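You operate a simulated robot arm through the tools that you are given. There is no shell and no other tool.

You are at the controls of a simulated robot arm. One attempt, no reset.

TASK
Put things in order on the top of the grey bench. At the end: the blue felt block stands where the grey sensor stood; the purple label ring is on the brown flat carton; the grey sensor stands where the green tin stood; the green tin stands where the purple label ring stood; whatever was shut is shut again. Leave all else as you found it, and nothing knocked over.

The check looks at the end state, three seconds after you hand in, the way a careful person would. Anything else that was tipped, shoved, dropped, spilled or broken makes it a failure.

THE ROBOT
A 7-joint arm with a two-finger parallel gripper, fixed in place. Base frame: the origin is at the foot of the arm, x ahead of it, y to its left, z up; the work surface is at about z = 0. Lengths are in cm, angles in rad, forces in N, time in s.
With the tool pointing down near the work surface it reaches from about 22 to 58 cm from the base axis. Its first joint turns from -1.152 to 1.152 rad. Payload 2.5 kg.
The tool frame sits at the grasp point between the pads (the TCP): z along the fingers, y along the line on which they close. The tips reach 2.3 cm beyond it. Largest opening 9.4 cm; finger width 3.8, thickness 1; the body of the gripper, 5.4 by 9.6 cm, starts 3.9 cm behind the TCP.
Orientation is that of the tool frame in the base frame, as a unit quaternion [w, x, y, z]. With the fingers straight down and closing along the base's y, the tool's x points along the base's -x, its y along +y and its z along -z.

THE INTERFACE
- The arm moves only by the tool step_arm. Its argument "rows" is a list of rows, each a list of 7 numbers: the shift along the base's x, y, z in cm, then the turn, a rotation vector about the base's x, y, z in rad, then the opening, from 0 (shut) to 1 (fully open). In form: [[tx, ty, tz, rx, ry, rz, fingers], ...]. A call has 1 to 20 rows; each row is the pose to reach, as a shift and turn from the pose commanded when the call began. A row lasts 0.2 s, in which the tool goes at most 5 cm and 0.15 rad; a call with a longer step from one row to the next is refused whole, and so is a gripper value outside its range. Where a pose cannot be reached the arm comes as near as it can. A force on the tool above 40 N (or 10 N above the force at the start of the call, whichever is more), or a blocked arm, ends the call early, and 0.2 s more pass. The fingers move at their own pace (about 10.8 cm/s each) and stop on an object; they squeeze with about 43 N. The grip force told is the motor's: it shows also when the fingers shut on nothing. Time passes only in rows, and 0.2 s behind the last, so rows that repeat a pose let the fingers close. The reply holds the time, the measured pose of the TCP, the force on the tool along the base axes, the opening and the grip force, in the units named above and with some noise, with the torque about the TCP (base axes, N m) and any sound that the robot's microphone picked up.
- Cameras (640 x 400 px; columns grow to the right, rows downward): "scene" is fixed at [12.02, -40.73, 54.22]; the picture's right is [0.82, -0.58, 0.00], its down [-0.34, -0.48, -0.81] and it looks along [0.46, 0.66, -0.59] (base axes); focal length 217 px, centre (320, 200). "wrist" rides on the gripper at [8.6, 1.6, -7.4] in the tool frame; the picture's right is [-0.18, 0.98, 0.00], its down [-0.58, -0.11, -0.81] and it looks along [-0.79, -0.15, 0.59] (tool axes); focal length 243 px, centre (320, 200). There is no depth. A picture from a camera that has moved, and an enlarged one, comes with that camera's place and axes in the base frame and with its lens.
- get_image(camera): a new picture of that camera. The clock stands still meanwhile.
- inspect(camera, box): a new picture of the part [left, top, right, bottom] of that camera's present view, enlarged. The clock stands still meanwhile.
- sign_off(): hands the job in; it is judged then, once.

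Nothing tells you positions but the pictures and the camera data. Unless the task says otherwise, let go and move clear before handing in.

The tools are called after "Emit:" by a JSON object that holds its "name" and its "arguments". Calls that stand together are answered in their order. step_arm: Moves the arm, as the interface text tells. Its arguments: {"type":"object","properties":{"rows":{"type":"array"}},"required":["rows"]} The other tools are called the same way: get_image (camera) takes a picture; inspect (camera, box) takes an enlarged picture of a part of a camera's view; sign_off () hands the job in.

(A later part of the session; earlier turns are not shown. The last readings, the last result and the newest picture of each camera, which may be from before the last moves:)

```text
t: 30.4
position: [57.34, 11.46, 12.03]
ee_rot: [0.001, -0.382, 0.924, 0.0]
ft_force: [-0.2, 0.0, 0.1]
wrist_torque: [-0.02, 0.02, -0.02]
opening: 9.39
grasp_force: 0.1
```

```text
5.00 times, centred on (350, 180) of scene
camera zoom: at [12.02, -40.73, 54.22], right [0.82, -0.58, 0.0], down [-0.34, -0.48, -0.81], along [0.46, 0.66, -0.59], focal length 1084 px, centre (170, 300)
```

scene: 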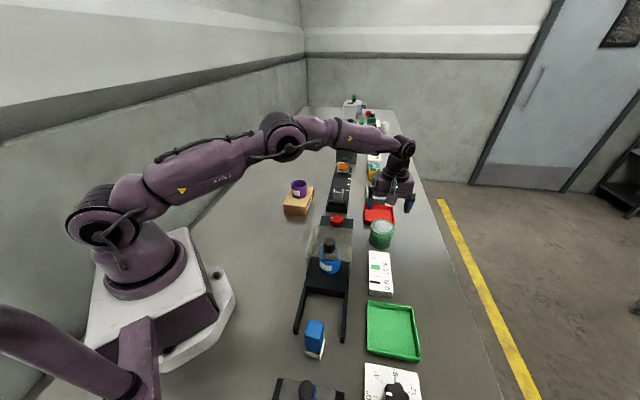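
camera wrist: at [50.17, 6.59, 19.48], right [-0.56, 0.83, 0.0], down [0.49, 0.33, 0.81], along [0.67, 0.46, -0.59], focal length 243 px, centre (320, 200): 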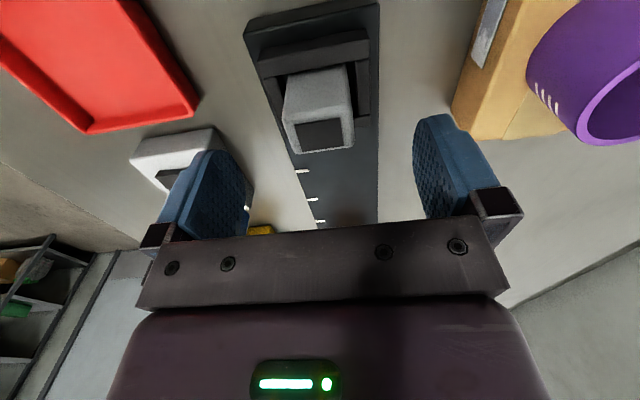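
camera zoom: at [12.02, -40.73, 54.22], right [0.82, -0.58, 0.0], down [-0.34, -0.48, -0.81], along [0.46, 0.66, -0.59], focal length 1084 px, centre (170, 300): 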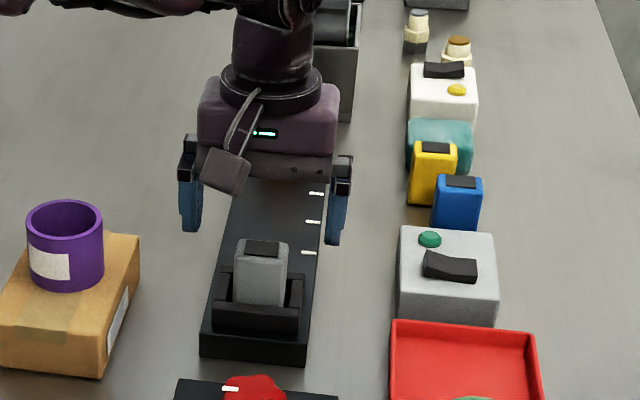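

The sensor is exactly under the grasp point. Descending so the tips stop just above the socket walls, then closing.

Emit:
{"name": "step_arm", "arguments": {"rows": [[0, 0, -2, 0, 0, 0, 1], [0, 0, -4, 0, 0, 0, 1], [0, 0, -4.9, 0, 0, 0, 1], [0, 0, -4.9, 0, 0, 0, 1]]}}

Emit:
{"name": "get_image", "arguments": {"camera": "wrist"}}

Emit:
{"name": "inspect", "arguments": {"camera": "scene", "box": [310, 160, 380, 220]}}

```text
t: 31.4
position: [57.45, 11.49, 7.11]
ee_rot: [0.001, -0.383, 0.924, 0.0]
ft_force: [-0.2, -0.5, 0.2]
wrist_torque: [0.03, -0.01, 0.01]
opening: 9.38
grasp_force: 0.0
```

```text
taken
camera wrist: at [50.23, 6.62, 14.61], right [-0.56, 0.83, 0.0], down [0.49, 0.33, 0.81], along [0.67, 0.46, -0.59], focal length 243 px, centre (320, 200)
```

wrist: 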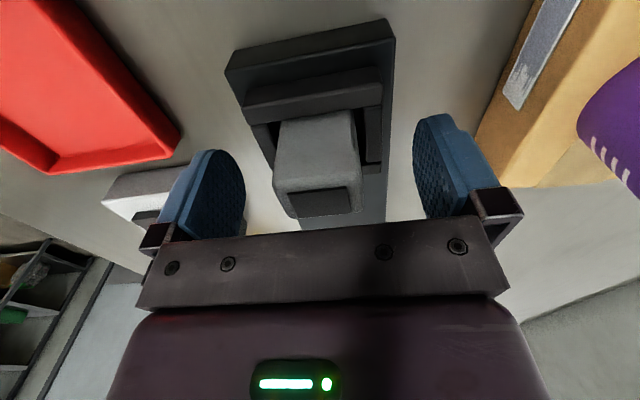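

```text
6.67 times, centred on (345, 190) of scene
camera zoom: at [12.02, -40.73, 54.22], right [0.82, -0.58, 0.0], down [-0.34, -0.48, -0.81], along [0.46, 0.66, -0.59], focal length 1445 px, centre (153, 267)
```

zoom: 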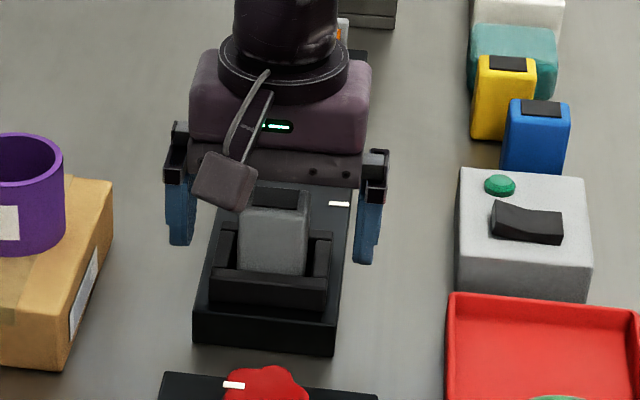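

The fingers straddle the sensor above the socket walls. Closing.

Emit:
{"name": "step_arm", "arguments": {"rows": [[0, 0, 0, 0, 0, 0, 0.7], [0, 0, 0, 0, 0, 0, 0.45], [0, 0, 0, 0, 0, 0, 0.25], [0, 0, 0, 0, 0, 0, 0.25], [0, 0, 0, 0, 0, 0, 0.25]]}}

Emit:
{"name": "inspect", "arguments": {"camera": "wrist", "box": [200, 0, 440, 240]}}

```text
t: 32.6
position: [57.39, 11.49, 7.21]
ee_rot: [-0.001, -0.383, 0.924, 0.0]
ft_force: [-0.6, -1.3, 0.4]
wrist_torque: [0.02, -0.04, -0.02]
opening: 3.94
grasp_force: 43.3
```

```text
1.67 times, centred on (320, 120) of wrist
camera zoom: at [50.23, 6.61, 14.62], right [-0.56, 0.83, 0.0], down [0.49, 0.33, 0.81], along [0.67, 0.46, -0.59], focal length 404 px, centre (320, 333)
```

zoom: 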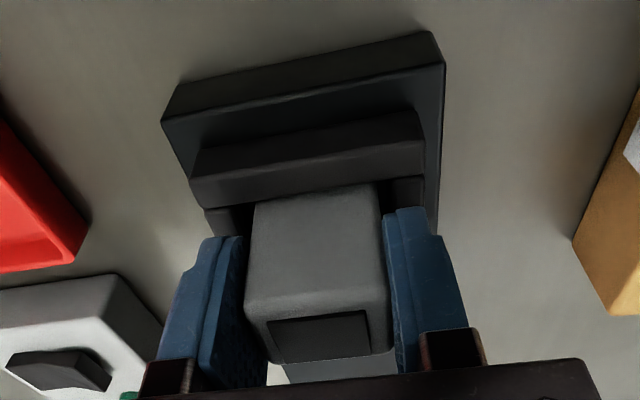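

Gripped at 3.9 cm. Lifting it straight up out of the socket.

Emit:
{"name": "step_arm", "arguments": {"rows": [[0, 0, 0.5, 0, 0, 0, 0.25], [0, 0, 1.2, 0, 0, 0, 0.25], [0, 0, 2.2, 0, 0, 0, 0.25], [0, 0, 2.2, 0, 0, 0, 0.25]]}}

Emit:
{"name": "inspect", "arguments": {"camera": "scene", "box": [310, 150, 380, 220]}}

```text
t: 33.6
position: [57.3, 11.51, 9.42]
ee_rot: [0.0, -0.383, 0.924, -0.001]
ft_force: [0.7, 0.0, -0.8]
wrist_torque: [0.0, -0.03, -0.01]
opening: 3.93
grasp_force: 43.4
```

```text
5.71 times, centred on (345, 185) of scene
camera zoom: at [12.02, -40.73, 54.22], right [0.82, -0.58, 0.0], down [-0.34, -0.48, -0.81], along [0.46, 0.66, -0.59], focal length 1239 px, centre (177, 286)
```

zoom: 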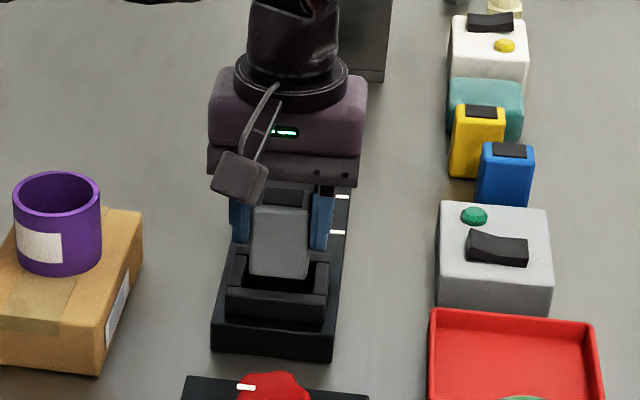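

The sensor is clear of the socket. Raising it further and carrying it to the tin's old place at (27.45, 6.35).

Emit:
{"name": "step_arm", "arguments": {"rows": [[0, 0, 3, 0, 0, 0, 0.25], [0, 0, 6, 0, 0, 0, 0.25], [-0.5, 0, 9, 0, 0, 0, 0.25], [-4, -0.6, 9.5, 0, 0, 0, 0.25], [-8, -1.3, 9.5, 0, 0, 0, 0.25], [-12, -2.0, 9.5, 0, 0, 0, 0.25], [-16, -2.7, 9.5, 0, 0, 0, 0.25], [-20, -3.4, 9.5, 0, 0, 0, 0.25], [-24, -4.1, 9.5, 0, 0, 0, 0.25], [-27.5, -4.8, 9.5, 0, 0, 0, 0.25], [-29.85, -5.15, 9, 0, 0, 0, 0.25], [-29.85, -5.15, 9, 0, 0, 0, 0.25]]}}

Emit:
{"name": "get_image", "arguments": {"camera": "wrist"}}

Emit:
{"name": "inspect", "arguments": {"camera": "scene", "box": [210, 140, 370, 250]}}

```text
t: 36.2
position: [27.61, 6.41, 18.55]
ee_rot: [0.0, -0.382, 0.924, 0.0]
ft_force: [0.7, 0.7, -1.5]
wrist_torque: [-0.02, -0.01, -0.02]
opening: 3.91
grasp_force: 43.0
```

```text
taken
camera wrist: at [20.35, 1.54, 25.94], right [-0.56, 0.83, 0.0], down [0.49, 0.33, 0.81], along [0.67, 0.46, -0.59], focal length 243 px, centre (320, 200)
```

wrist: 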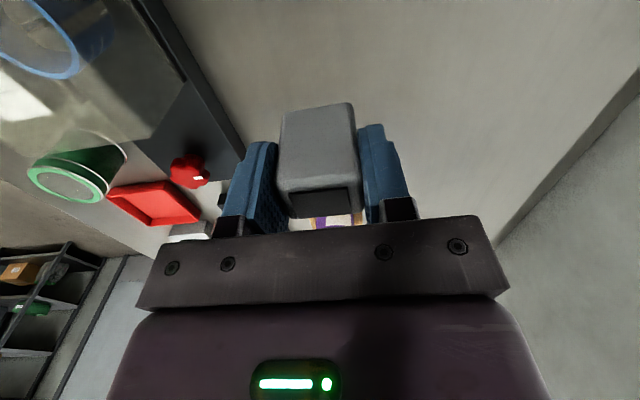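

```text
3.64 times, centred on (290, 195) of scene
camera zoom: at [12.02, -40.73, 54.22], right [0.82, -0.58, 0.0], down [-0.34, -0.48, -0.81], along [0.46, 0.66, -0.59], focal length 788 px, centre (429, 218)
```

zoom: 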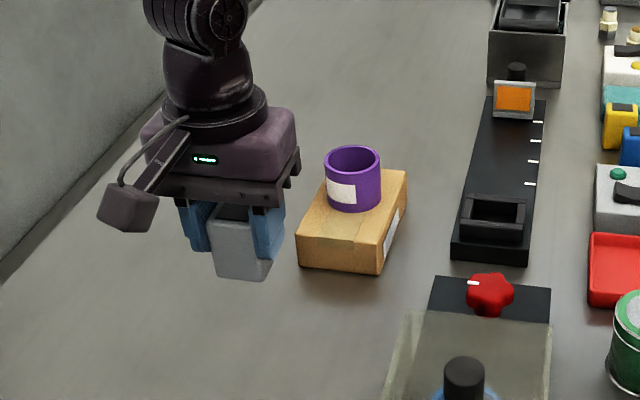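

The sensor hangs upright over the tin's old place; its bottom is about 4.1 cm below the grasp point. Lowering to about 1 cm above the bench.

Emit:
{"name": "step_arm", "arguments": {"rows": [[-0.15, -0.05, -4, 0, 0, 0, 0.25], [-0.15, -0.05, -8, 0, 0, 0, 0.25], [-0.15, -0.05, -11, 0, 0, 0, 0.25], [-0.15, -0.05, -12.5, 0, 0, 0, 0.25], [-0.15, -0.05, -13.2, 0, 0, 0, 0.25], [-0.15, -0.05, -13.2, 0, 0, 0, 0.25]]}}

Emit:
{"name": "inspect", "arguments": {"camera": "scene", "box": [220, 180, 340, 280]}}

Emit:
{"name": "get_image", "arguments": {"camera": "wrist"}}

```text
t: 37.6
position: [27.24, 6.24, 5.19]
ee_rot: [0.0, -0.383, 0.924, 0.0]
ft_force: [-0.7, 0.0, -0.3]
wrist_torque: [0.01, 0.02, -0.01]
opening: 3.9
grasp_force: 43.5
```

```text
4.00 times, centred on (280, 230) of scene
camera zoom: at [12.02, -40.73, 54.22], right [0.82, -0.58, 0.0], down [-0.34, -0.48, -0.81], along [0.46, 0.66, -0.59], focal length 867 px, centre (480, 80)
```

zoom: 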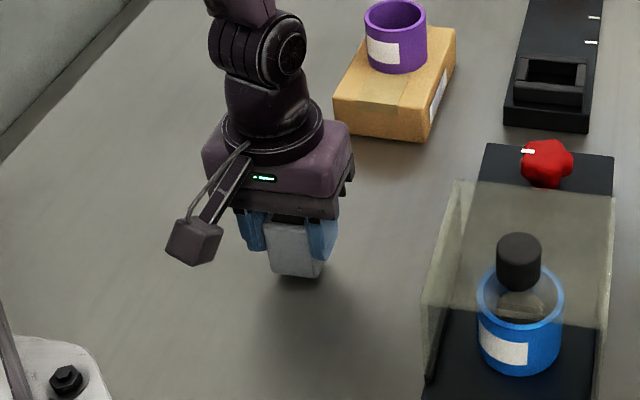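

```text
taken
camera wrist: at [20.2, 1.42, 12.72], right [-0.56, 0.83, 0.0], down [0.49, 0.33, 0.81], along [0.67, 0.46, -0.59], focal length 243 px, centre (320, 200)
```

wrist: 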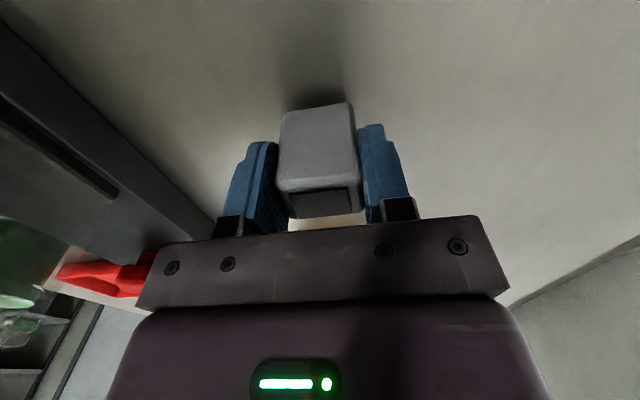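

About a centimetre remains. Lowering in small steps, watching the force.

Emit:
{"name": "step_arm", "arguments": {"rows": [[0.1, 0.1, -0.3, 0, 0, 0, 0.25], [0.1, 0.1, -0.6, 0, 0, 0, 0.25], [0.1, 0.1, -0.6, 0, 0, 0, 0.25]]}}

```text
t: 38.4
position: [27.41, 6.52, 4.82]
ee_rot: [0.0, -0.383, 0.924, 0.0]
ft_force: [-4.8, -0.3, 18.8]
wrist_torque: [0.03, 0.11, -0.01]
opening: 3.93
grasp_force: 42.9
```

Contact reached at z ≈ 4.8, so the sensor stands on the bench. Relieving the pressure, then opening modestly and rising.

Emit:
{"name": "step_arm", "arguments": {"rows": [[0, 0, 0.12, 0, 0, 0, 0.25], [0, 0, 0.12, 0, 0, 0, 0.25]]}}

```text
t: 39.0
position: [27.4, 6.38, 4.74]
ee_rot: [0.0, -0.382, 0.924, 0.0]
ft_force: [1.2, -1.3, -1.1]
wrist_torque: [0.03, 0.04, 0.0]
opening: 3.89
grasp_force: 43.5
```

Emit:
{"name": "step_arm", "arguments": {"rows": [[0, 0, 0, 0, 0, 0, 0.45], [0, 0, 0, 0, 0, 0, 0.7], [0, 0, 0, 0, 0, 0, 0.8], [0, 0, 0, 0, 0, 0, 0.8], [0, 0, 1.5, 0, 0, 0, 0.8], [0, 0, 4, 0, 0, 0, 0.8], [0, 0, 8, 0, 0, 0, 0.8], [0, 0, 12, 0, 0, 0, 0.8], [0, 0, 16, 0, 0, 0, 0.8]]}}

Emit:
{"name": "get_image", "arguments": {"camera": "wrist"}}

Emit:
{"name": "get_image", "arguments": {"camera": "scene"}}

Emit:
{"name": "inspect", "arguments": {"camera": "scene", "box": [220, 180, 380, 280]}}

```text
t: 41.0
position: [27.39, 6.57, 20.78]
ee_rot: [0.0, -0.384, 0.923, 0.001]
ft_force: [0.2, 0.3, -0.5]
wrist_torque: [0.01, -0.02, -0.01]
opening: 7.51
grasp_force: 0.0
```

```text
taken
camera wrist: at [20.34, 1.55, 28.18], right [-0.56, 0.83, 0.0], down [0.49, 0.33, 0.81], along [0.67, 0.46, -0.59], focal length 243 px, centre (320, 200)
```

wrist: 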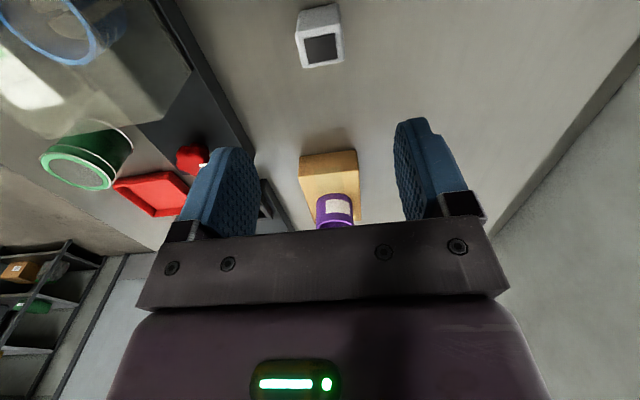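

```text
taken
```

scene: 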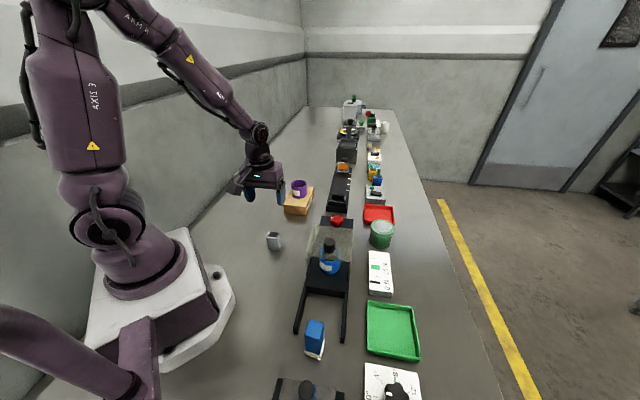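

```text
4.00 times, centred on (300, 230) of scene
camera zoom: at [12.02, -40.73, 54.22], right [0.82, -0.58, 0.0], down [-0.34, -0.48, -0.81], along [0.46, 0.66, -0.59], focal length 867 px, centre (400, 80)
```

zoom: 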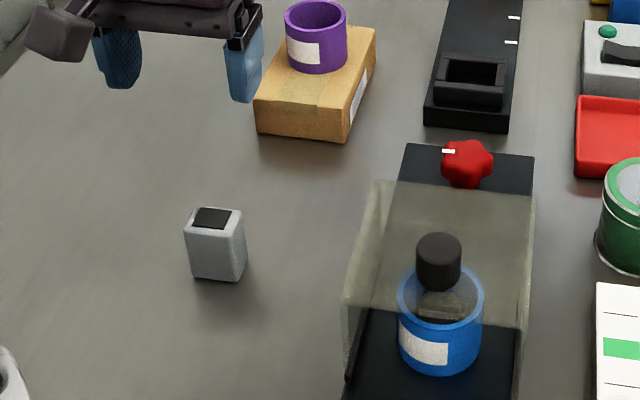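

The grey sensor now stands where the tin was. Next the blue block: I'll measure the empty socket and the block in detail.

Emit:
{"name": "inspect", "arguments": {"camera": "scene", "box": [322, 185, 354, 215]}}

Emit:
{"name": "inspect", "arguments": {"camera": "scene", "box": [298, 315, 332, 363]}}

Emit:
{"name": "inspect", "arguments": {"camera": "wrist", "box": [270, 0, 370, 90]}}

```text
13.33 times, centred on (338, 200) of scene
camera zoom: at [12.02, -40.73, 54.22], right [0.82, -0.58, 0.0], down [-0.34, -0.48, -0.81], along [0.46, 0.66, -0.59], focal length 2890 px, centre (80, 200)
```

zoom: 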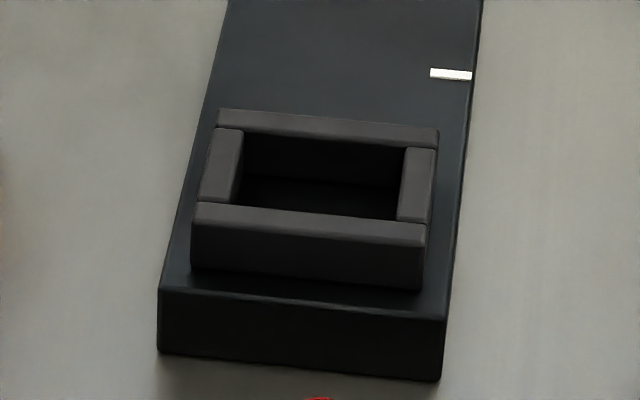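

```text
8.33 times, centred on (315, 339) of scene
camera zoom: at [12.02, -40.73, 54.22], right [0.82, -0.58, 0.0], down [-0.34, -0.48, -0.81], along [0.46, 0.66, -0.59], focal length 1806 px, centre (362, -958)
```

zoom: 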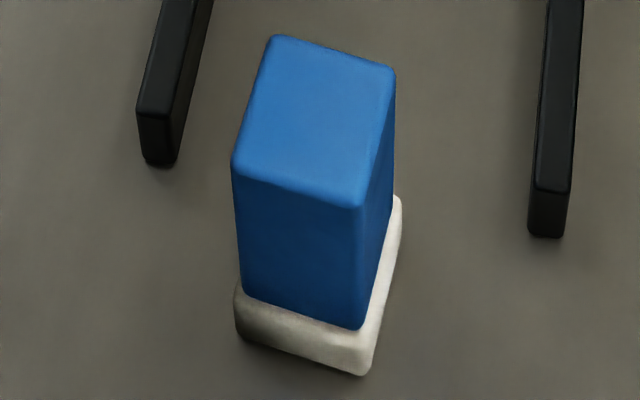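

```text
4.44 times, centred on (320, 45) of wrist
camera zoom: at [20.34, 1.55, 28.18], right [-0.56, 0.83, 0.0], down [0.49, 0.33, 0.81], along [0.67, 0.46, -0.59], focal length 1078 px, centre (320, 889)
```

zoom: 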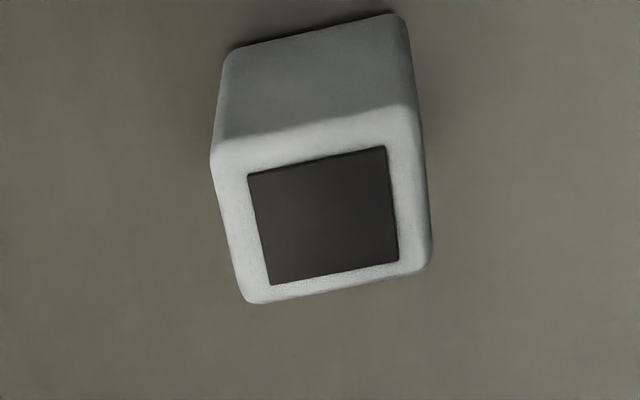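

The block's felt foot looks about 3.5 × 3.6–3.8 cm and the socket about 4.75 (across the rail) × 3.75 cm, so I want a close look at the block. Swinging over to above the block near (22, -24), turning the gripper so the camera faces the base side.

Emit:
{"name": "step_arm", "arguments": {"rows": [[-0.2, -2.5, 1, 0, 0, -0.1427, 0.8], [-0.4, -5.2, 1.5, 0, 0, -0.2855, 0.8], [-0.6, -8, 1.5, 0, 0, -0.4282, 0.8], [-0.8, -11, 1.5, 0, 0, -0.571, 0.8], [-1.2, -14, 1.5, 0, 0, -0.7137, 0.8], [-1.8, -17, 1.5, 0, 0, -0.8564, 0.8], [-2.6, -20, 1.5, 0, 0, -0.9992, 0.8], [-3.4, -23, 1.5, 0, 0, -1.1419, 0.8], [-4.2, -26, 1.5, 0, 0, -1.2847, 0.8], [-4.8, -28.5, 1, 0, 0, -1.4274, 0.8], [-5.3, -30.8, 0, 0, 0, -1.57, 0.8], [-5.3, -30.8, 0, 0, 0, -1.57, 0.8]]}}

Emit:
{"name": "get_image", "arguments": {"camera": "wrist"}}

Emit:
{"name": "get_image", "arguments": {"camera": "scene"}}

```text
t: 43.6
position: [22.12, -24.41, 20.8]
ee_rot: [-0.001, 0.383, 0.924, 0.0]
ft_force: [-0.2, -0.2, 0.7]
wrist_torque: [0.01, 0.02, 0.04]
opening: 7.52
grasp_force: 0.0
```

```text
taken
camera wrist: at [17.2, -17.09, 28.24], right [0.83, 0.56, 0.0], down [0.33, -0.49, 0.81], along [0.45, -0.67, -0.59], focal length 243 px, centre (320, 200)
```

wrist: 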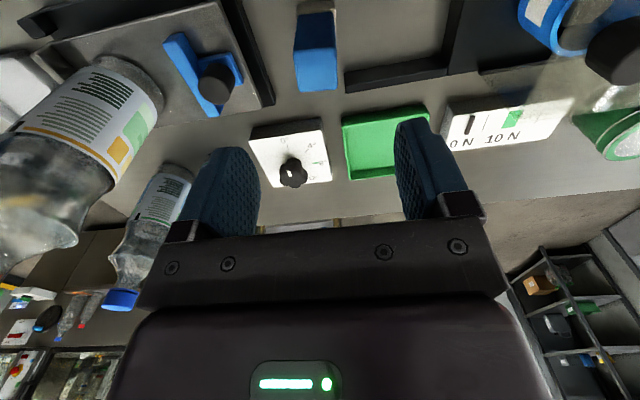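

```text
taken
```

scene: 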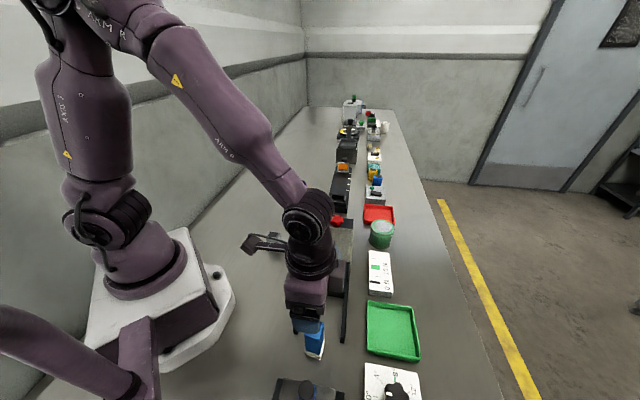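

The block is in view between the fingers' gap, with a grey device and tall bottles further left that I must stay clear of. Enlarging the block.

Emit:
{"name": "inspect", "arguments": {"camera": "wrist", "box": [250, 0, 390, 110]}}

Emit:
{"name": "inspect", "arguments": {"camera": "scene", "box": [270, 300, 350, 400]}}

```text
3.64 times, centred on (320, 55) of wrist
camera zoom: at [17.2, -17.09, 28.24], right [0.83, 0.56, 0.0], down [0.33, -0.49, 0.81], along [0.45, -0.67, -0.59], focal length 882 px, centre (320, 727)
```

zoom: 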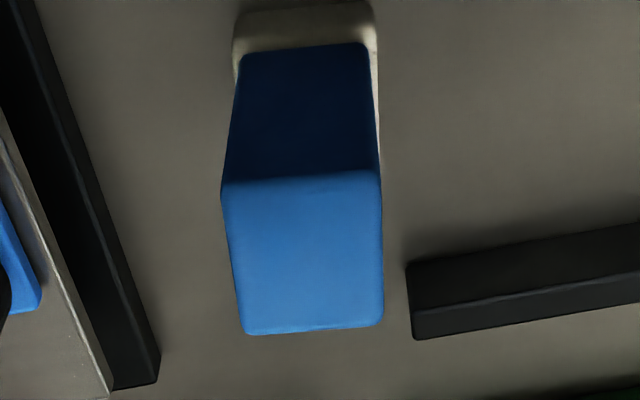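

```text
4.00 times, centred on (310, 350) of scene
camera zoom: at [12.02, -40.74, 54.22], right [0.82, -0.58, 0.0], down [-0.34, -0.48, -0.81], along [0.46, 0.66, -0.59], focal length 867 px, centre (360, -400)
```

zoom: 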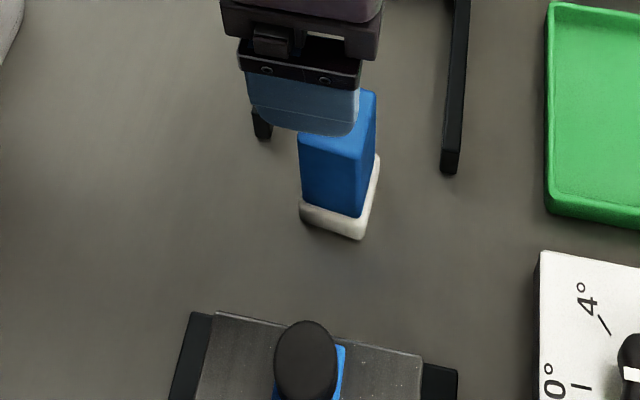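

The block's body is about 3.2 cm square, about 9.3 cm tall and yawed about 38°, centred near (22.05, -24.7). I'll align the gripper yaw to it and descend partway to check.

Emit:
{"name": "step_arm", "arguments": {"rows": [[-0.05, -0.2, -2, 0, 0, -0.123, 0.8], [-0.05, -0.3, -4, 0, 0, -0.123, 0.8], [-0.05, -0.3, -6, 0, 0, -0.123, 0.8], [-0.05, -0.3, -6, 0, 0, -0.123, 0.8]]}}

Emit:
{"name": "get_image", "arguments": {"camera": "wrist"}}

Emit:
{"name": "inspect", "arguments": {"camera": "wrist", "box": [240, 20, 400, 140]}}

Emit:
{"name": "inspect", "arguments": {"camera": "scene", "box": [270, 280, 370, 380]}}

```text
t: 44.6
position: [22.23, -24.76, 14.61]
ee_rot: [0.0, 0.438, 0.899, 0.0]
ft_force: [0.6, 0.5, 0.0]
wrist_torque: [-0.03, 0.0, 0.01]
opening: 7.52
grasp_force: 0.1
```

```text
taken
camera wrist: at [18.25, -16.8, 22.05], right [0.89, 0.46, 0.0], down [0.27, -0.53, 0.81], along [0.37, -0.72, -0.59], focal length 243 px, centre (320, 200)
```

wrist: 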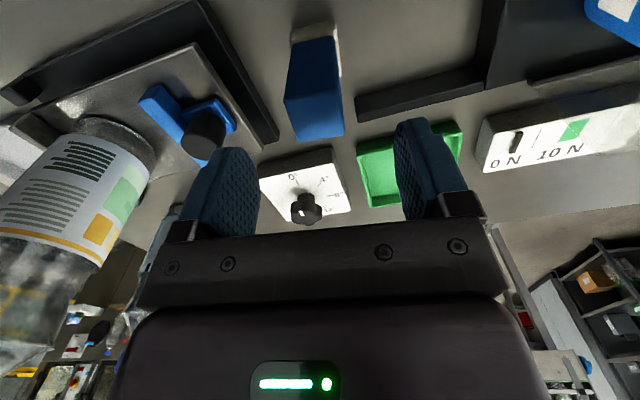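

```text
3.33 times, centred on (320, 80) of wrist
camera zoom: at [18.25, -16.8, 22.05], right [0.89, 0.46, 0.0], down [0.27, -0.53, 0.81], along [0.37, -0.72, -0.59], focal length 809 px, centre (320, 600)
```

zoom: 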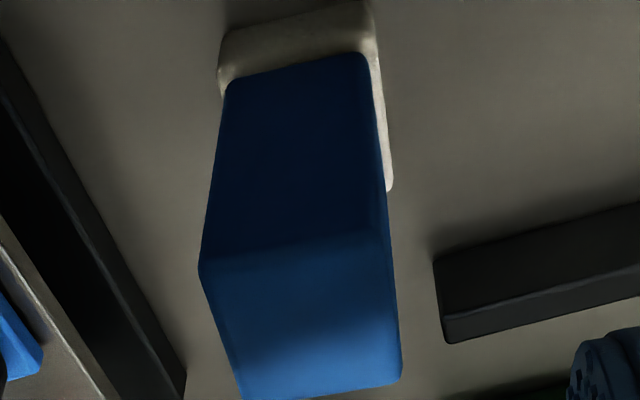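

```text
4.00 times, centred on (320, 330) of scene
camera zoom: at [12.02, -40.73, 54.22], right [0.82, -0.58, 0.0], down [-0.34, -0.48, -0.81], along [0.46, 0.66, -0.59], focal length 867 px, centre (320, -320)
```

zoom: 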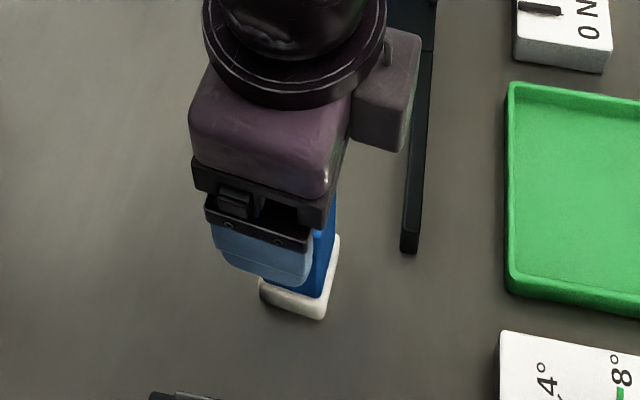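

The gripper is aligned with the block. Descending so the tips stop about 4 cm above the bench, then closing on the body.

Emit:
{"name": "step_arm", "arguments": {"rows": [[0, 0, -2, 0, 0, 0, 0.8], [0, 0, -4, 0, 0, 0, 0.8], [0, 0, -6, 0, 0, 0, 0.8], [0, 0, -7.5, 0, 0, 0, 0.8], [0, 0, -8.2, 0, 0, 0, 0.8], [0, 0, -8.2, 0, 0, 0, 0.8]]}}

Emit:
{"name": "get_image", "arguments": {"camera": "wrist"}}

Emit:
{"name": "inspect", "arguments": {"camera": "scene", "box": [270, 280, 370, 380]}}

```text
t: 46.0
position: [22.03, -24.73, 6.58]
ee_rot: [-0.001, 0.438, 0.899, 0.0]
ft_force: [0.7, 0.1, 0.8]
wrist_torque: [-0.03, -0.04, 0.0]
opening: 7.51
grasp_force: 0.0
```

```text
taken
camera wrist: at [18.15, -16.84, 13.97], right [0.89, 0.46, 0.0], down [0.27, -0.53, 0.81], along [0.37, -0.72, -0.59], focal length 243 px, centre (320, 200)
```

wrist: 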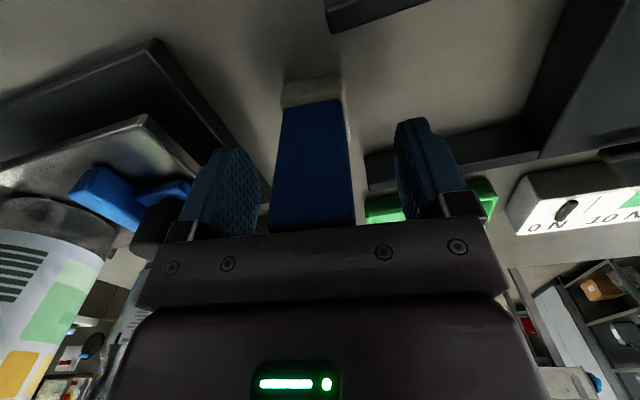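

```text
4.00 times, centred on (320, 330) of scene
camera zoom: at [12.02, -40.73, 54.22], right [0.82, -0.58, 0.0], down [-0.34, -0.48, -0.81], along [0.46, 0.66, -0.59], focal length 867 px, centre (320, -320)
```

zoom: 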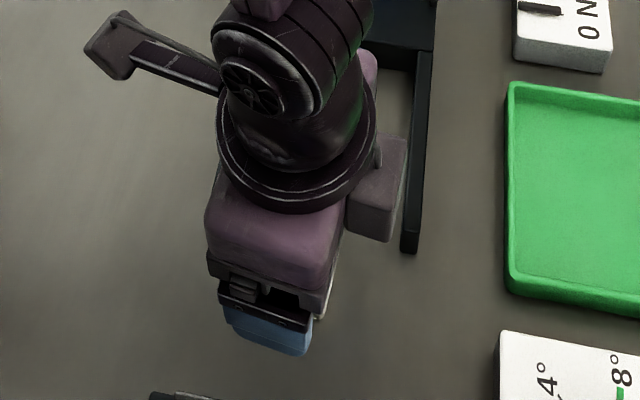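

The block sits centred between the fingers. Closing on it.

Emit:
{"name": "step_arm", "arguments": {"rows": [[0, 0, 0, 0, 0, 0, 0.6], [0, 0, 0, 0, 0, 0, 0.45], [0, 0, 0, 0, 0, 0, 0.36], [0, 0, 0, 0, 0, 0, 0.3], [0, 0, 0, 0, 0, 0, 0.22], [0, 0, 0, 0, 0, 0, 0.22], [0, 0, 0, 0, 0, 0, 0.22]]}}

Emit:
{"name": "get_image", "arguments": {"camera": "wrist"}}

```text
t: 47.6
position: [22.2, -24.78, 6.54]
ee_rot: [-0.001, 0.438, 0.899, 0.0]
ft_force: [0.6, 1.3, 2.0]
wrist_torque: [-0.01, 0.04, 0.02]
opening: 3.11
grasp_force: 42.7
```

```text
taken
camera wrist: at [18.15, -16.84, 13.99], right [0.89, 0.46, 0.0], down [0.27, -0.53, 0.81], along [0.37, -0.72, -0.59], focal length 243 px, centre (320, 200)
```

wrist: 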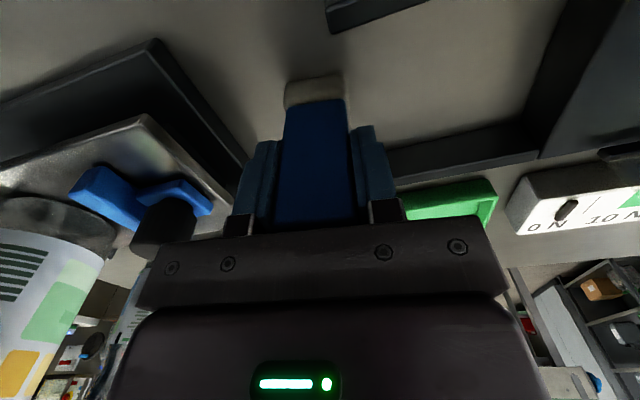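

Gripped; the body is 3.1 cm wide. Lifting it straight up and looking at its foot.

Emit:
{"name": "step_arm", "arguments": {"rows": [[0, 0, 0.5, 0, 0, 0, 0.22], [0, 0, 2, 0, 0, 0, 0.22], [0, 0, 5, 0, 0, 0, 0.22], [0, 0, 9, 0, 0, 0, 0.22], [0, 0, 13, 0, 0, 0, 0.22], [0, 0, 15, 0, 0, 0, 0.22], [0, 0, 15, 0, 0, 0, 0.22]]}}

Emit:
{"name": "inspect", "arguments": {"camera": "wrist", "box": [240, 50, 400, 250]}}

Emit:
{"name": "inspect", "arguments": {"camera": "scene", "box": [260, 240, 400, 360]}}

```text
t: 49.2
position: [22.2, -24.58, 21.41]
ee_rot: [0.0, 0.439, 0.898, 0.0]
ft_force: [-0.8, 0.2, -1.0]
wrist_torque: [-0.03, -0.01, 0.04]
opening: 3.15
grasp_force: 42.8
```

```text
2.00 times, centred on (320, 150) of wrist
camera zoom: at [18.25, -16.69, 28.94], right [0.89, 0.46, 0.0], down [0.27, -0.53, 0.81], along [0.37, -0.72, -0.59], focal length 485 px, centre (320, 300)
```

zoom: 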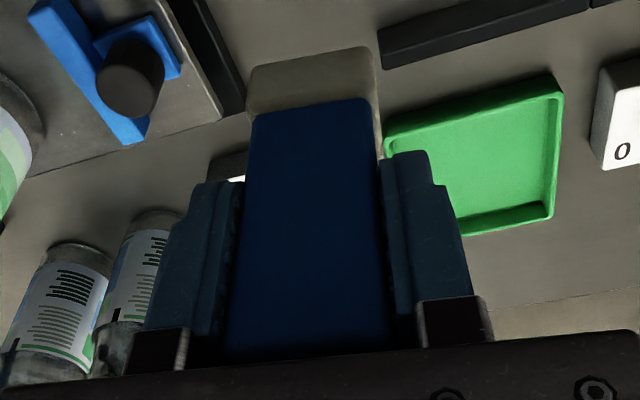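

```text
3.33 times, centred on (330, 300) of scene
camera zoom: at [12.02, -40.73, 54.22], right [0.82, -0.58, 0.0], down [-0.34, -0.48, -0.81], along [0.46, 0.66, -0.59], focal length 723 px, centre (287, -133)
```

zoom: 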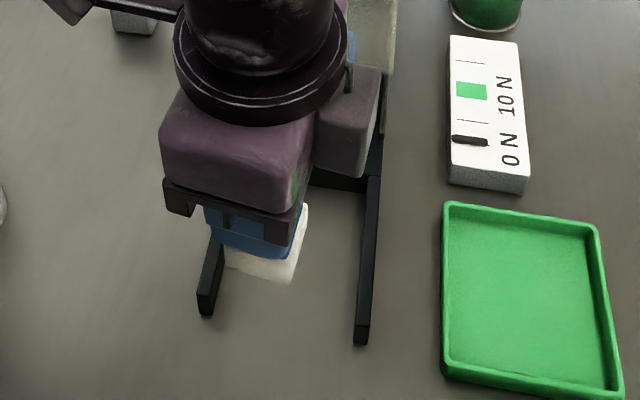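

The block is held; the felt foot overhangs the 3.1 cm body slightly. I'll measure the foot's two sides closely from the scene camera before choosing how to turn it for the socket.

Emit:
{"name": "inspect", "arguments": {"camera": "scene", "box": [304, 295, 336, 327]}}

Emit:
{"name": "inspect", "arguments": {"camera": "scene", "box": [330, 188, 350, 208]}}

Emit:
{"name": "inspect", "arguments": {"camera": "wrist", "box": [290, 60, 350, 130]}}

```text
12.50 times, centred on (320, 311) of scene
camera zoom: at [12.02, -40.73, 54.22], right [0.82, -0.58, 0.0], down [-0.34, -0.48, -0.81], along [0.46, 0.66, -0.59], focal length 2710 px, centre (320, -1188)
```

zoom: 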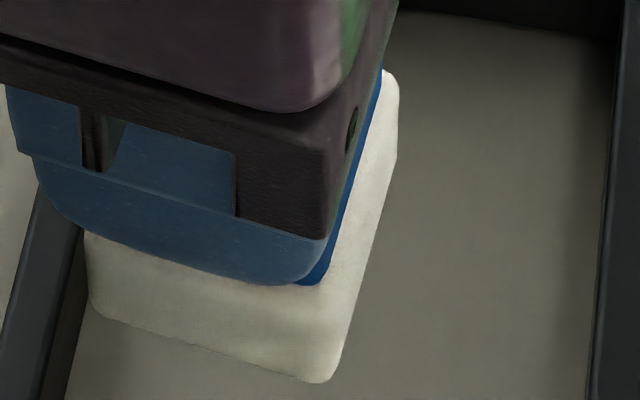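

```text
16.00 times, centred on (340, 198) of scene
camera zoom: at [12.02, -40.73, 54.22], right [0.82, -0.58, 0.0], down [-0.34, -0.48, -0.81], along [0.46, 0.66, -0.59], focal length 3468 px, centre (0, 232)
```

zoom: 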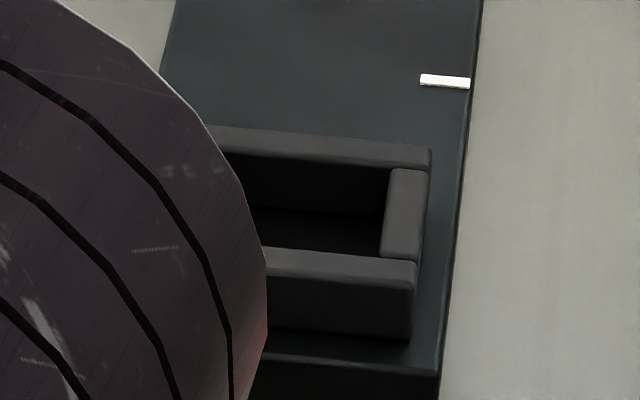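

```text
5.71 times, centred on (320, 95) of wrist
camera zoom: at [18.25, -16.69, 28.94], right [0.89, 0.46, 0.0], down [0.27, -0.53, 0.81], along [0.37, -0.72, -0.59], focal length 1386 px, centre (320, 800)
```

zoom: 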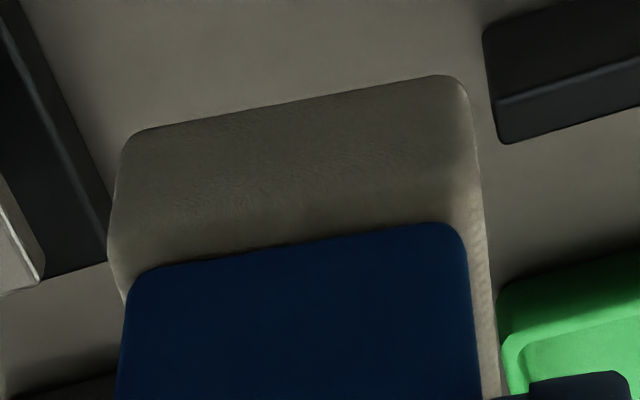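

The felt foot is about 3.4 cm square, so it fits the 4.75 × 3.75 cm socket with small margins. I'll carry the block high over the hood to above the socket at (57.5, 11.5), aligned with the rail's 45° direction.

Emit:
{"name": "step_arm", "arguments": {"rows": [[0, 0, 3.6, 0, 0, 0.06, 0.22], [2.94, 3.01, 3.6, 0, 0, 0.125, 0.22], [5.88, 6.02, 3.6, 0, 0, 0.125, 0.22], [8.82, 9.03, 3.6, 0, 0, 0.125, 0.22], [11.76, 12.04, 3.6, 0, 0, 0.125, 0.22], [14.7, 15.05, 3.6, 0, 0, 0.125, 0.22], [17.64, 18.06, 3.6, 0, 0, 0.125, 0.22], [20.58, 21.07, 3.6, 0, 0, 0.125, 0.22], [23.52, 24.08, 3.0, 0, 0, 0.125, 0.22], [26.46, 27.09, 2.4, 0, 0, 0.125, 0.22], [29.4, 30.1, 1.2, 0, 0, 0.125, 0.22], [32.34, 33.11, 0, 0, 0, 0.125, 0.22], [35.3, 36.1, -2, 0, 0, 0.125, 0.22], [35.3, 36.1, -2, 0, 0, 0.125, 0.22]]}}

Emit:
{"name": "get_image", "arguments": {"camera": "wrist"}}

Emit:
{"name": "get_image", "arguments": {"camera": "scene"}}

```text
t: 52.2
position: [57.47, 11.4, 19.51]
ee_rot: [0.0, 0.381, 0.924, -0.001]
ft_force: [0.2, -0.7, -0.9]
wrist_torque: [0.05, -0.01, 0.0]
opening: 3.17
grasp_force: 43.4
```

```text
taken
camera wrist: at [52.54, 18.79, 26.91], right [0.82, 0.57, 0.0], down [0.34, -0.49, 0.81], along [0.46, -0.66, -0.59], focal length 243 px, centre (320, 200)
```

wrist: 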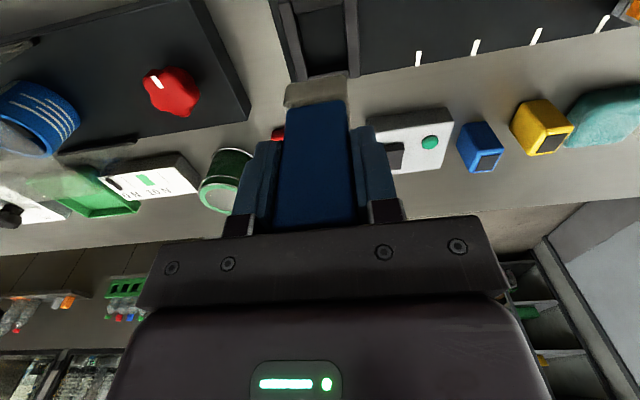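

```text
taken
```

scene: 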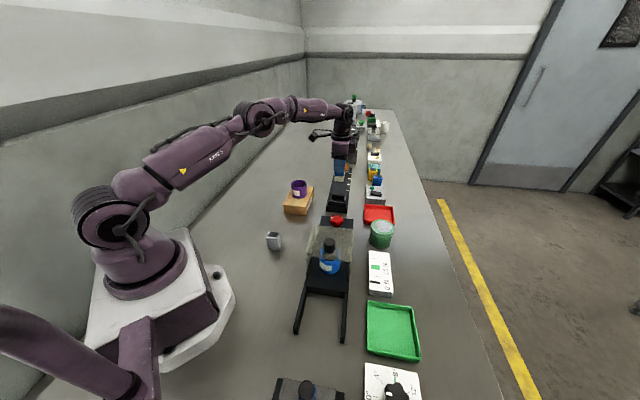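

The block hangs over the rail; the socket is visible just below its foot. Lowering to about 2 cm above the socket walls to check alignment from both cameras.

Emit:
{"name": "step_arm", "arguments": {"rows": [[0, 0.1, -3, 0, 0, 0, 0.22], [0, 0.1, -5.5, 0, 0, 0, 0.22], [0, 0.1, -6.5, 0, 0, 0, 0.22], [0, 0.1, -6.5, 0, 0, 0, 0.22]]}}

Emit:
{"name": "get_image", "arguments": {"camera": "wrist"}}

Emit:
{"name": "inspect", "arguments": {"camera": "wrist", "box": [240, 0, 400, 130]}}

Emit:
{"name": "inspect", "arguments": {"camera": "scene", "box": [320, 180, 360, 212]}}

```text
t: 53.2
position: [57.41, 11.39, 13.14]
ee_rot: [0.001, 0.381, 0.924, -0.001]
ft_force: [0.0, -0.1, 0.3]
wrist_torque: [0.0, 0.02, 0.01]
opening: 3.15
grasp_force: 43.0
```

```text
taken
camera wrist: at [52.57, 18.75, 20.56], right [0.82, 0.57, 0.0], down [0.33, -0.49, 0.81], along [0.46, -0.66, -0.59], focal length 243 px, centre (320, 200)
```

wrist: 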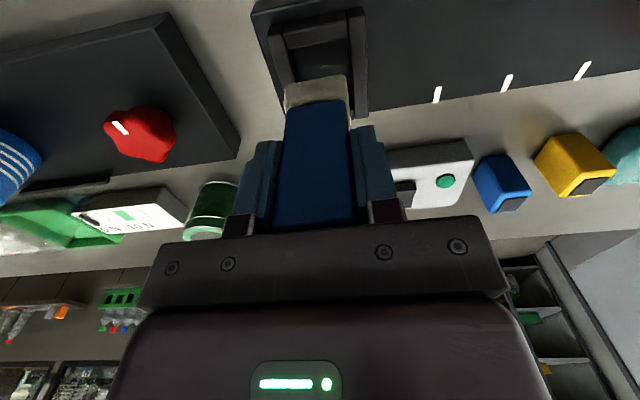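

```text
3.08 times, centred on (320, 65) of wrist
camera zoom: at [52.57, 18.75, 20.56], right [0.82, 0.57, 0.0], down [0.33, -0.49, 0.81], along [0.46, -0.66, -0.59], focal length 746 px, centre (320, 615)
```

zoom: 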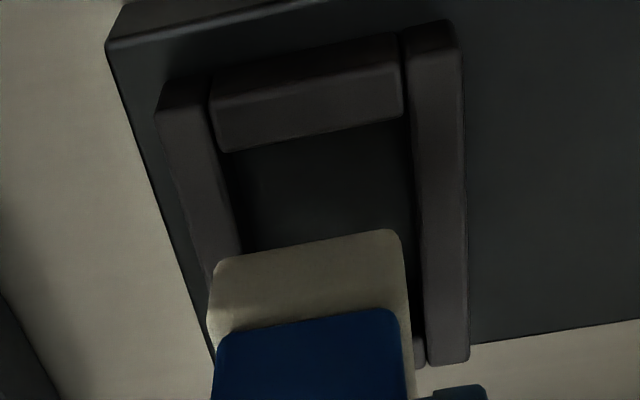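

```text
12.50 times, centred on (340, 196) of scene
camera zoom: at [12.02, -40.73, 54.22], right [0.82, -0.58, 0.0], down [-0.34, -0.48, -0.81], along [0.46, 0.66, -0.59], focal length 2710 px, centre (70, 250)
```

zoom: 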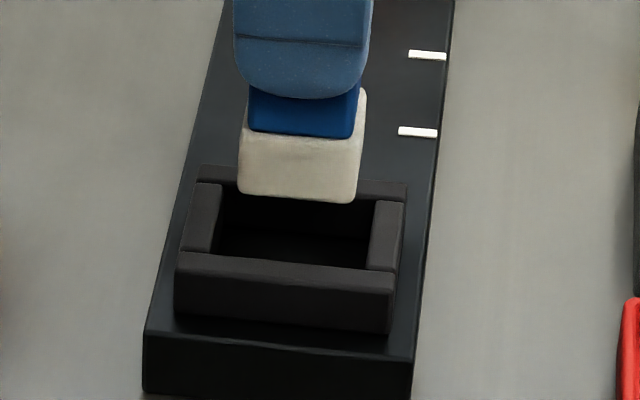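

Both views are clear: the block needs about 0.35 cm more along the rail and 0.15 cm across. Correcting and lowering to just above the socket.

Emit:
{"name": "step_arm", "arguments": {"rows": [[0.14, 0.35, 0, 0, 0, 0, 0.22], [0.14, 0.35, -1.0, 0, 0, 0, 0.22], [0.14, 0.35, -1.5, 0, 0, 0, 0.22], [0.14, 0.35, -1.5, 0, 0, 0, 0.22]]}}

Emit:
{"name": "inspect", "arguments": {"camera": "wrist", "box": [260, 20, 380, 120]}}

Emit:
{"name": "inspect", "arguments": {"camera": "scene", "box": [322, 180, 358, 212]}}

```text
t: 54.2
position: [57.61, 11.7, 11.65]
ee_rot: [0.0, 0.381, 0.924, 0.0]
ft_force: [-0.5, -1.2, -0.6]
wrist_torque: [0.05, 0.0, -0.02]
opening: 3.13
grasp_force: 43.0
```

```text
4.00 times, centred on (320, 70) of wrist
camera zoom: at [52.75, 19.1, 19.06], right [0.82, 0.57, 0.0], down [0.33, -0.49, 0.81], along [0.46, -0.66, -0.59], focal length 970 px, centre (320, 720)
```

zoom: 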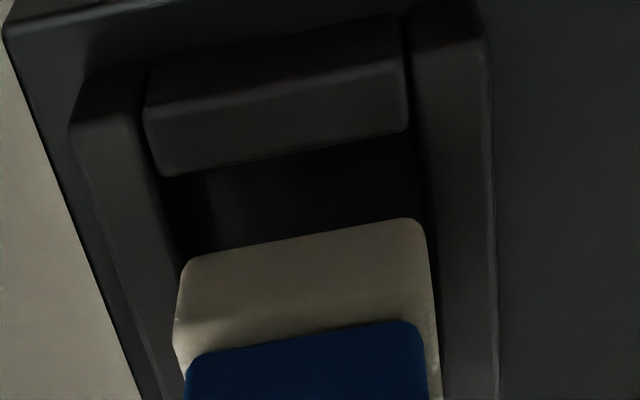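

```text
12.50 times, centred on (340, 196) of scene
camera zoom: at [12.02, -40.73, 54.22], right [0.82, -0.58, 0.0], down [-0.34, -0.48, -0.81], along [0.46, 0.66, -0.59], focal length 2710 px, centre (70, 250)
```

zoom: 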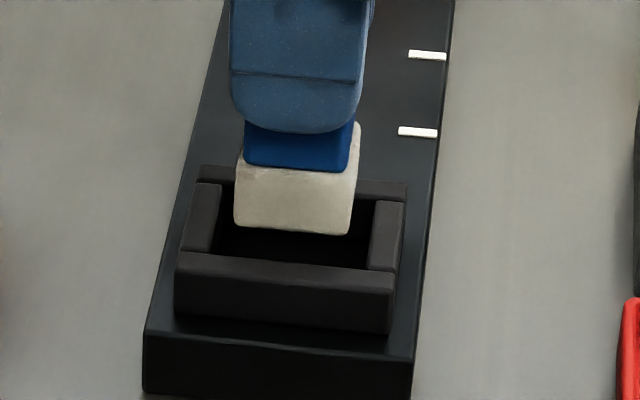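

Wrist view shows the foot centred between the two tight walls (about 0.13 cm gap each side), and the scene view shows it centred across. Lowering gently in small steps, watching forces.

Emit:
{"name": "step_arm", "arguments": {"rows": [[0, 0, -0.3, 0, 0, 0, 0.22], [0, 0, -0.6, 0, 0, 0, 0.22], [0, 0, -0.6, 0, 0, 0, 0.22]]}}

Emit:
{"name": "inspect", "arguments": {"camera": "wrist", "box": [260, 20, 380, 120]}}

Emit:
{"name": "inspect", "arguments": {"camera": "scene", "box": [322, 180, 358, 212]}}

```text
t: 55.0
position: [57.69, 11.89, 11.02]
ee_rot: [-0.001, 0.382, 0.924, 0.0]
ft_force: [-0.8, 0.4, -1.4]
wrist_torque: [-0.02, 0.01, 0.0]
opening: 3.12
grasp_force: 42.7
```

```text
4.00 times, centred on (320, 70) of wrist
camera zoom: at [52.72, 19.17, 18.44], right [0.82, 0.57, 0.0], down [0.33, -0.49, 0.81], along [0.46, -0.66, -0.59], focal length 970 px, centre (320, 720)
```

zoom: 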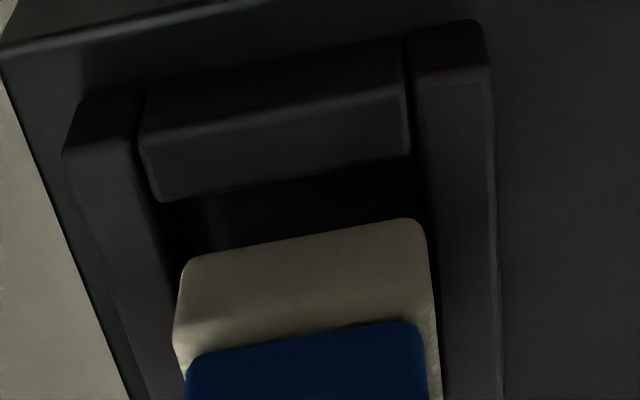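

```text
12.50 times, centred on (340, 196) of scene
camera zoom: at [12.02, -40.73, 54.22], right [0.82, -0.58, 0.0], down [-0.34, -0.48, -0.81], along [0.46, 0.66, -0.59], focal length 2710 px, centre (70, 250)
```

zoom: 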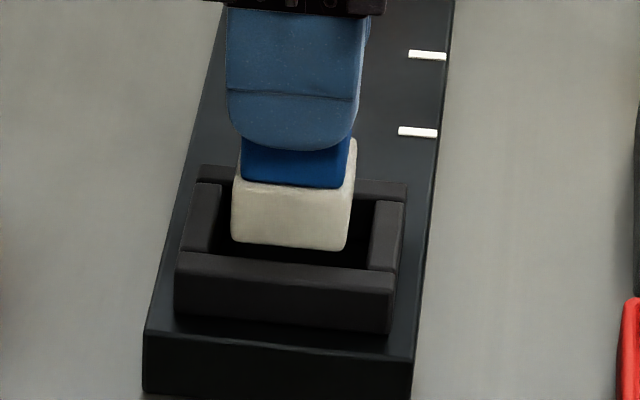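

The foot is still just above the walls, and gaps are nearly even; a 0.07 cm correction back along the rail, then lowering slowly.

Emit:
{"name": "step_arm", "arguments": {"rows": [[-0.05, -0.05, 0, 0, 0, 0, 0.22], [-0.05, -0.05, -0.25, 0, 0, 0, 0.22], [-0.05, -0.05, -0.5, 0, 0, 0, 0.22], [-0.05, -0.05, -0.5, 0, 0, 0, 0.22]]}}

Emit:
{"name": "inspect", "arguments": {"camera": "wrist", "box": [260, 20, 380, 120]}}

Emit:
{"name": "inspect", "arguments": {"camera": "scene", "box": [322, 180, 358, 212]}}

```text
t: 56.0
position: [57.49, 11.74, 10.32]
ee_rot: [-0.001, 0.381, 0.925, 0.0]
ft_force: [0.1, 0.5, -0.2]
wrist_torque: [-0.01, 0.02, 0.04]
opening: 3.13
grasp_force: 43.1
```

```text
4.00 times, centred on (320, 70) of wrist
camera zoom: at [52.61, 19.14, 17.94], right [0.82, 0.57, 0.0], down [0.33, -0.49, 0.81], along [0.46, -0.66, -0.59], focal length 970 px, centre (320, 720)
```

zoom: 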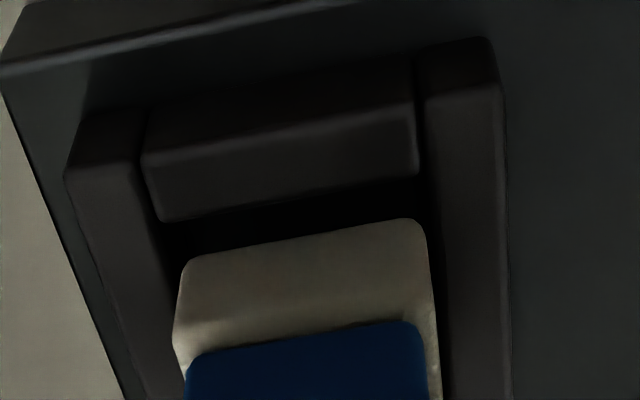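

```text
12.50 times, centred on (340, 196) of scene
camera zoom: at [12.02, -40.73, 54.22], right [0.82, -0.58, 0.0], down [-0.34, -0.48, -0.81], along [0.46, 0.66, -0.59], focal length 2710 px, centre (70, 250)
```

zoom: 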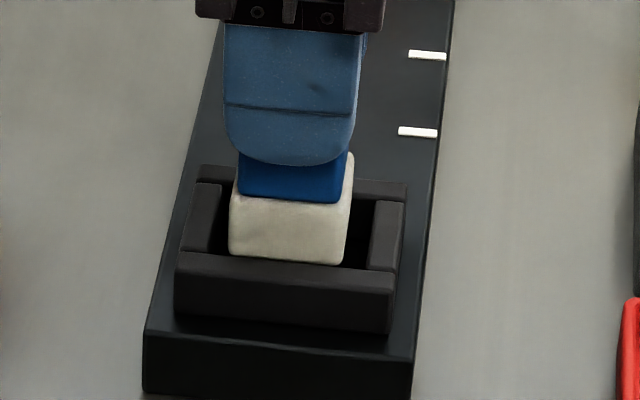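

The foot is at the rim, centred with gaps on all sides and no contact force. Continuing down in small steps.

Emit:
{"name": "step_arm", "arguments": {"rows": [[0, 0, -0.2, 0, 0, 0, 0.22], [0, 0, -0.4, 0, 0, 0, 0.22], [0, 0, -0.4, 0, 0, 0, 0.22]]}}

Emit:
{"name": "inspect", "arguments": {"camera": "wrist", "box": [260, 20, 380, 120]}}

Emit:
{"name": "inspect", "arguments": {"camera": "scene", "box": [322, 180, 358, 212]}}

```text
t: 56.8
position: [57.57, 11.71, 9.96]
ee_rot: [0.0, 0.382, 0.924, 0.0]
ft_force: [1.2, -0.7, -0.1]
wrist_torque: [-0.02, -0.02, 0.01]
opening: 3.16
grasp_force: 43.0
```

```text
4.00 times, centred on (320, 70) of wrist
camera zoom: at [52.65, 19.15, 17.5], right [0.82, 0.57, 0.0], down [0.33, -0.49, 0.81], along [0.46, -0.66, -0.59], focal length 970 px, centre (320, 720)
```

zoom: 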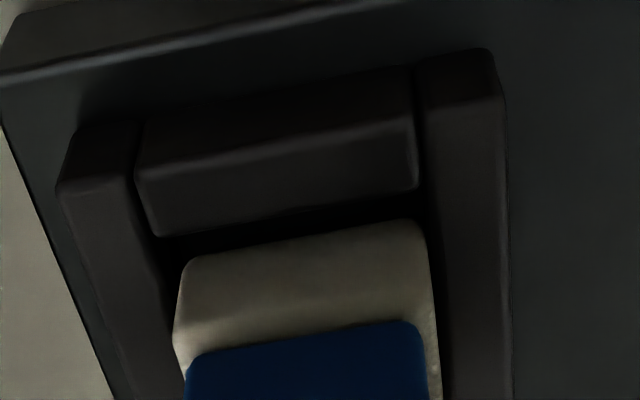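

```text
12.50 times, centred on (340, 196) of scene
camera zoom: at [12.02, -40.73, 54.22], right [0.82, -0.58, 0.0], down [-0.34, -0.48, -0.81], along [0.46, 0.66, -0.59], focal length 2710 px, centre (70, 250)
```

zoom: 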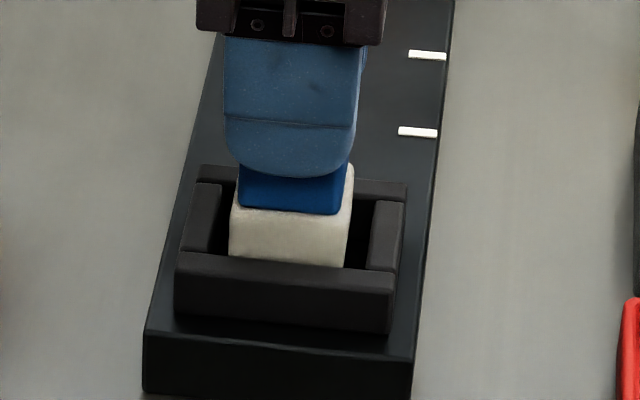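

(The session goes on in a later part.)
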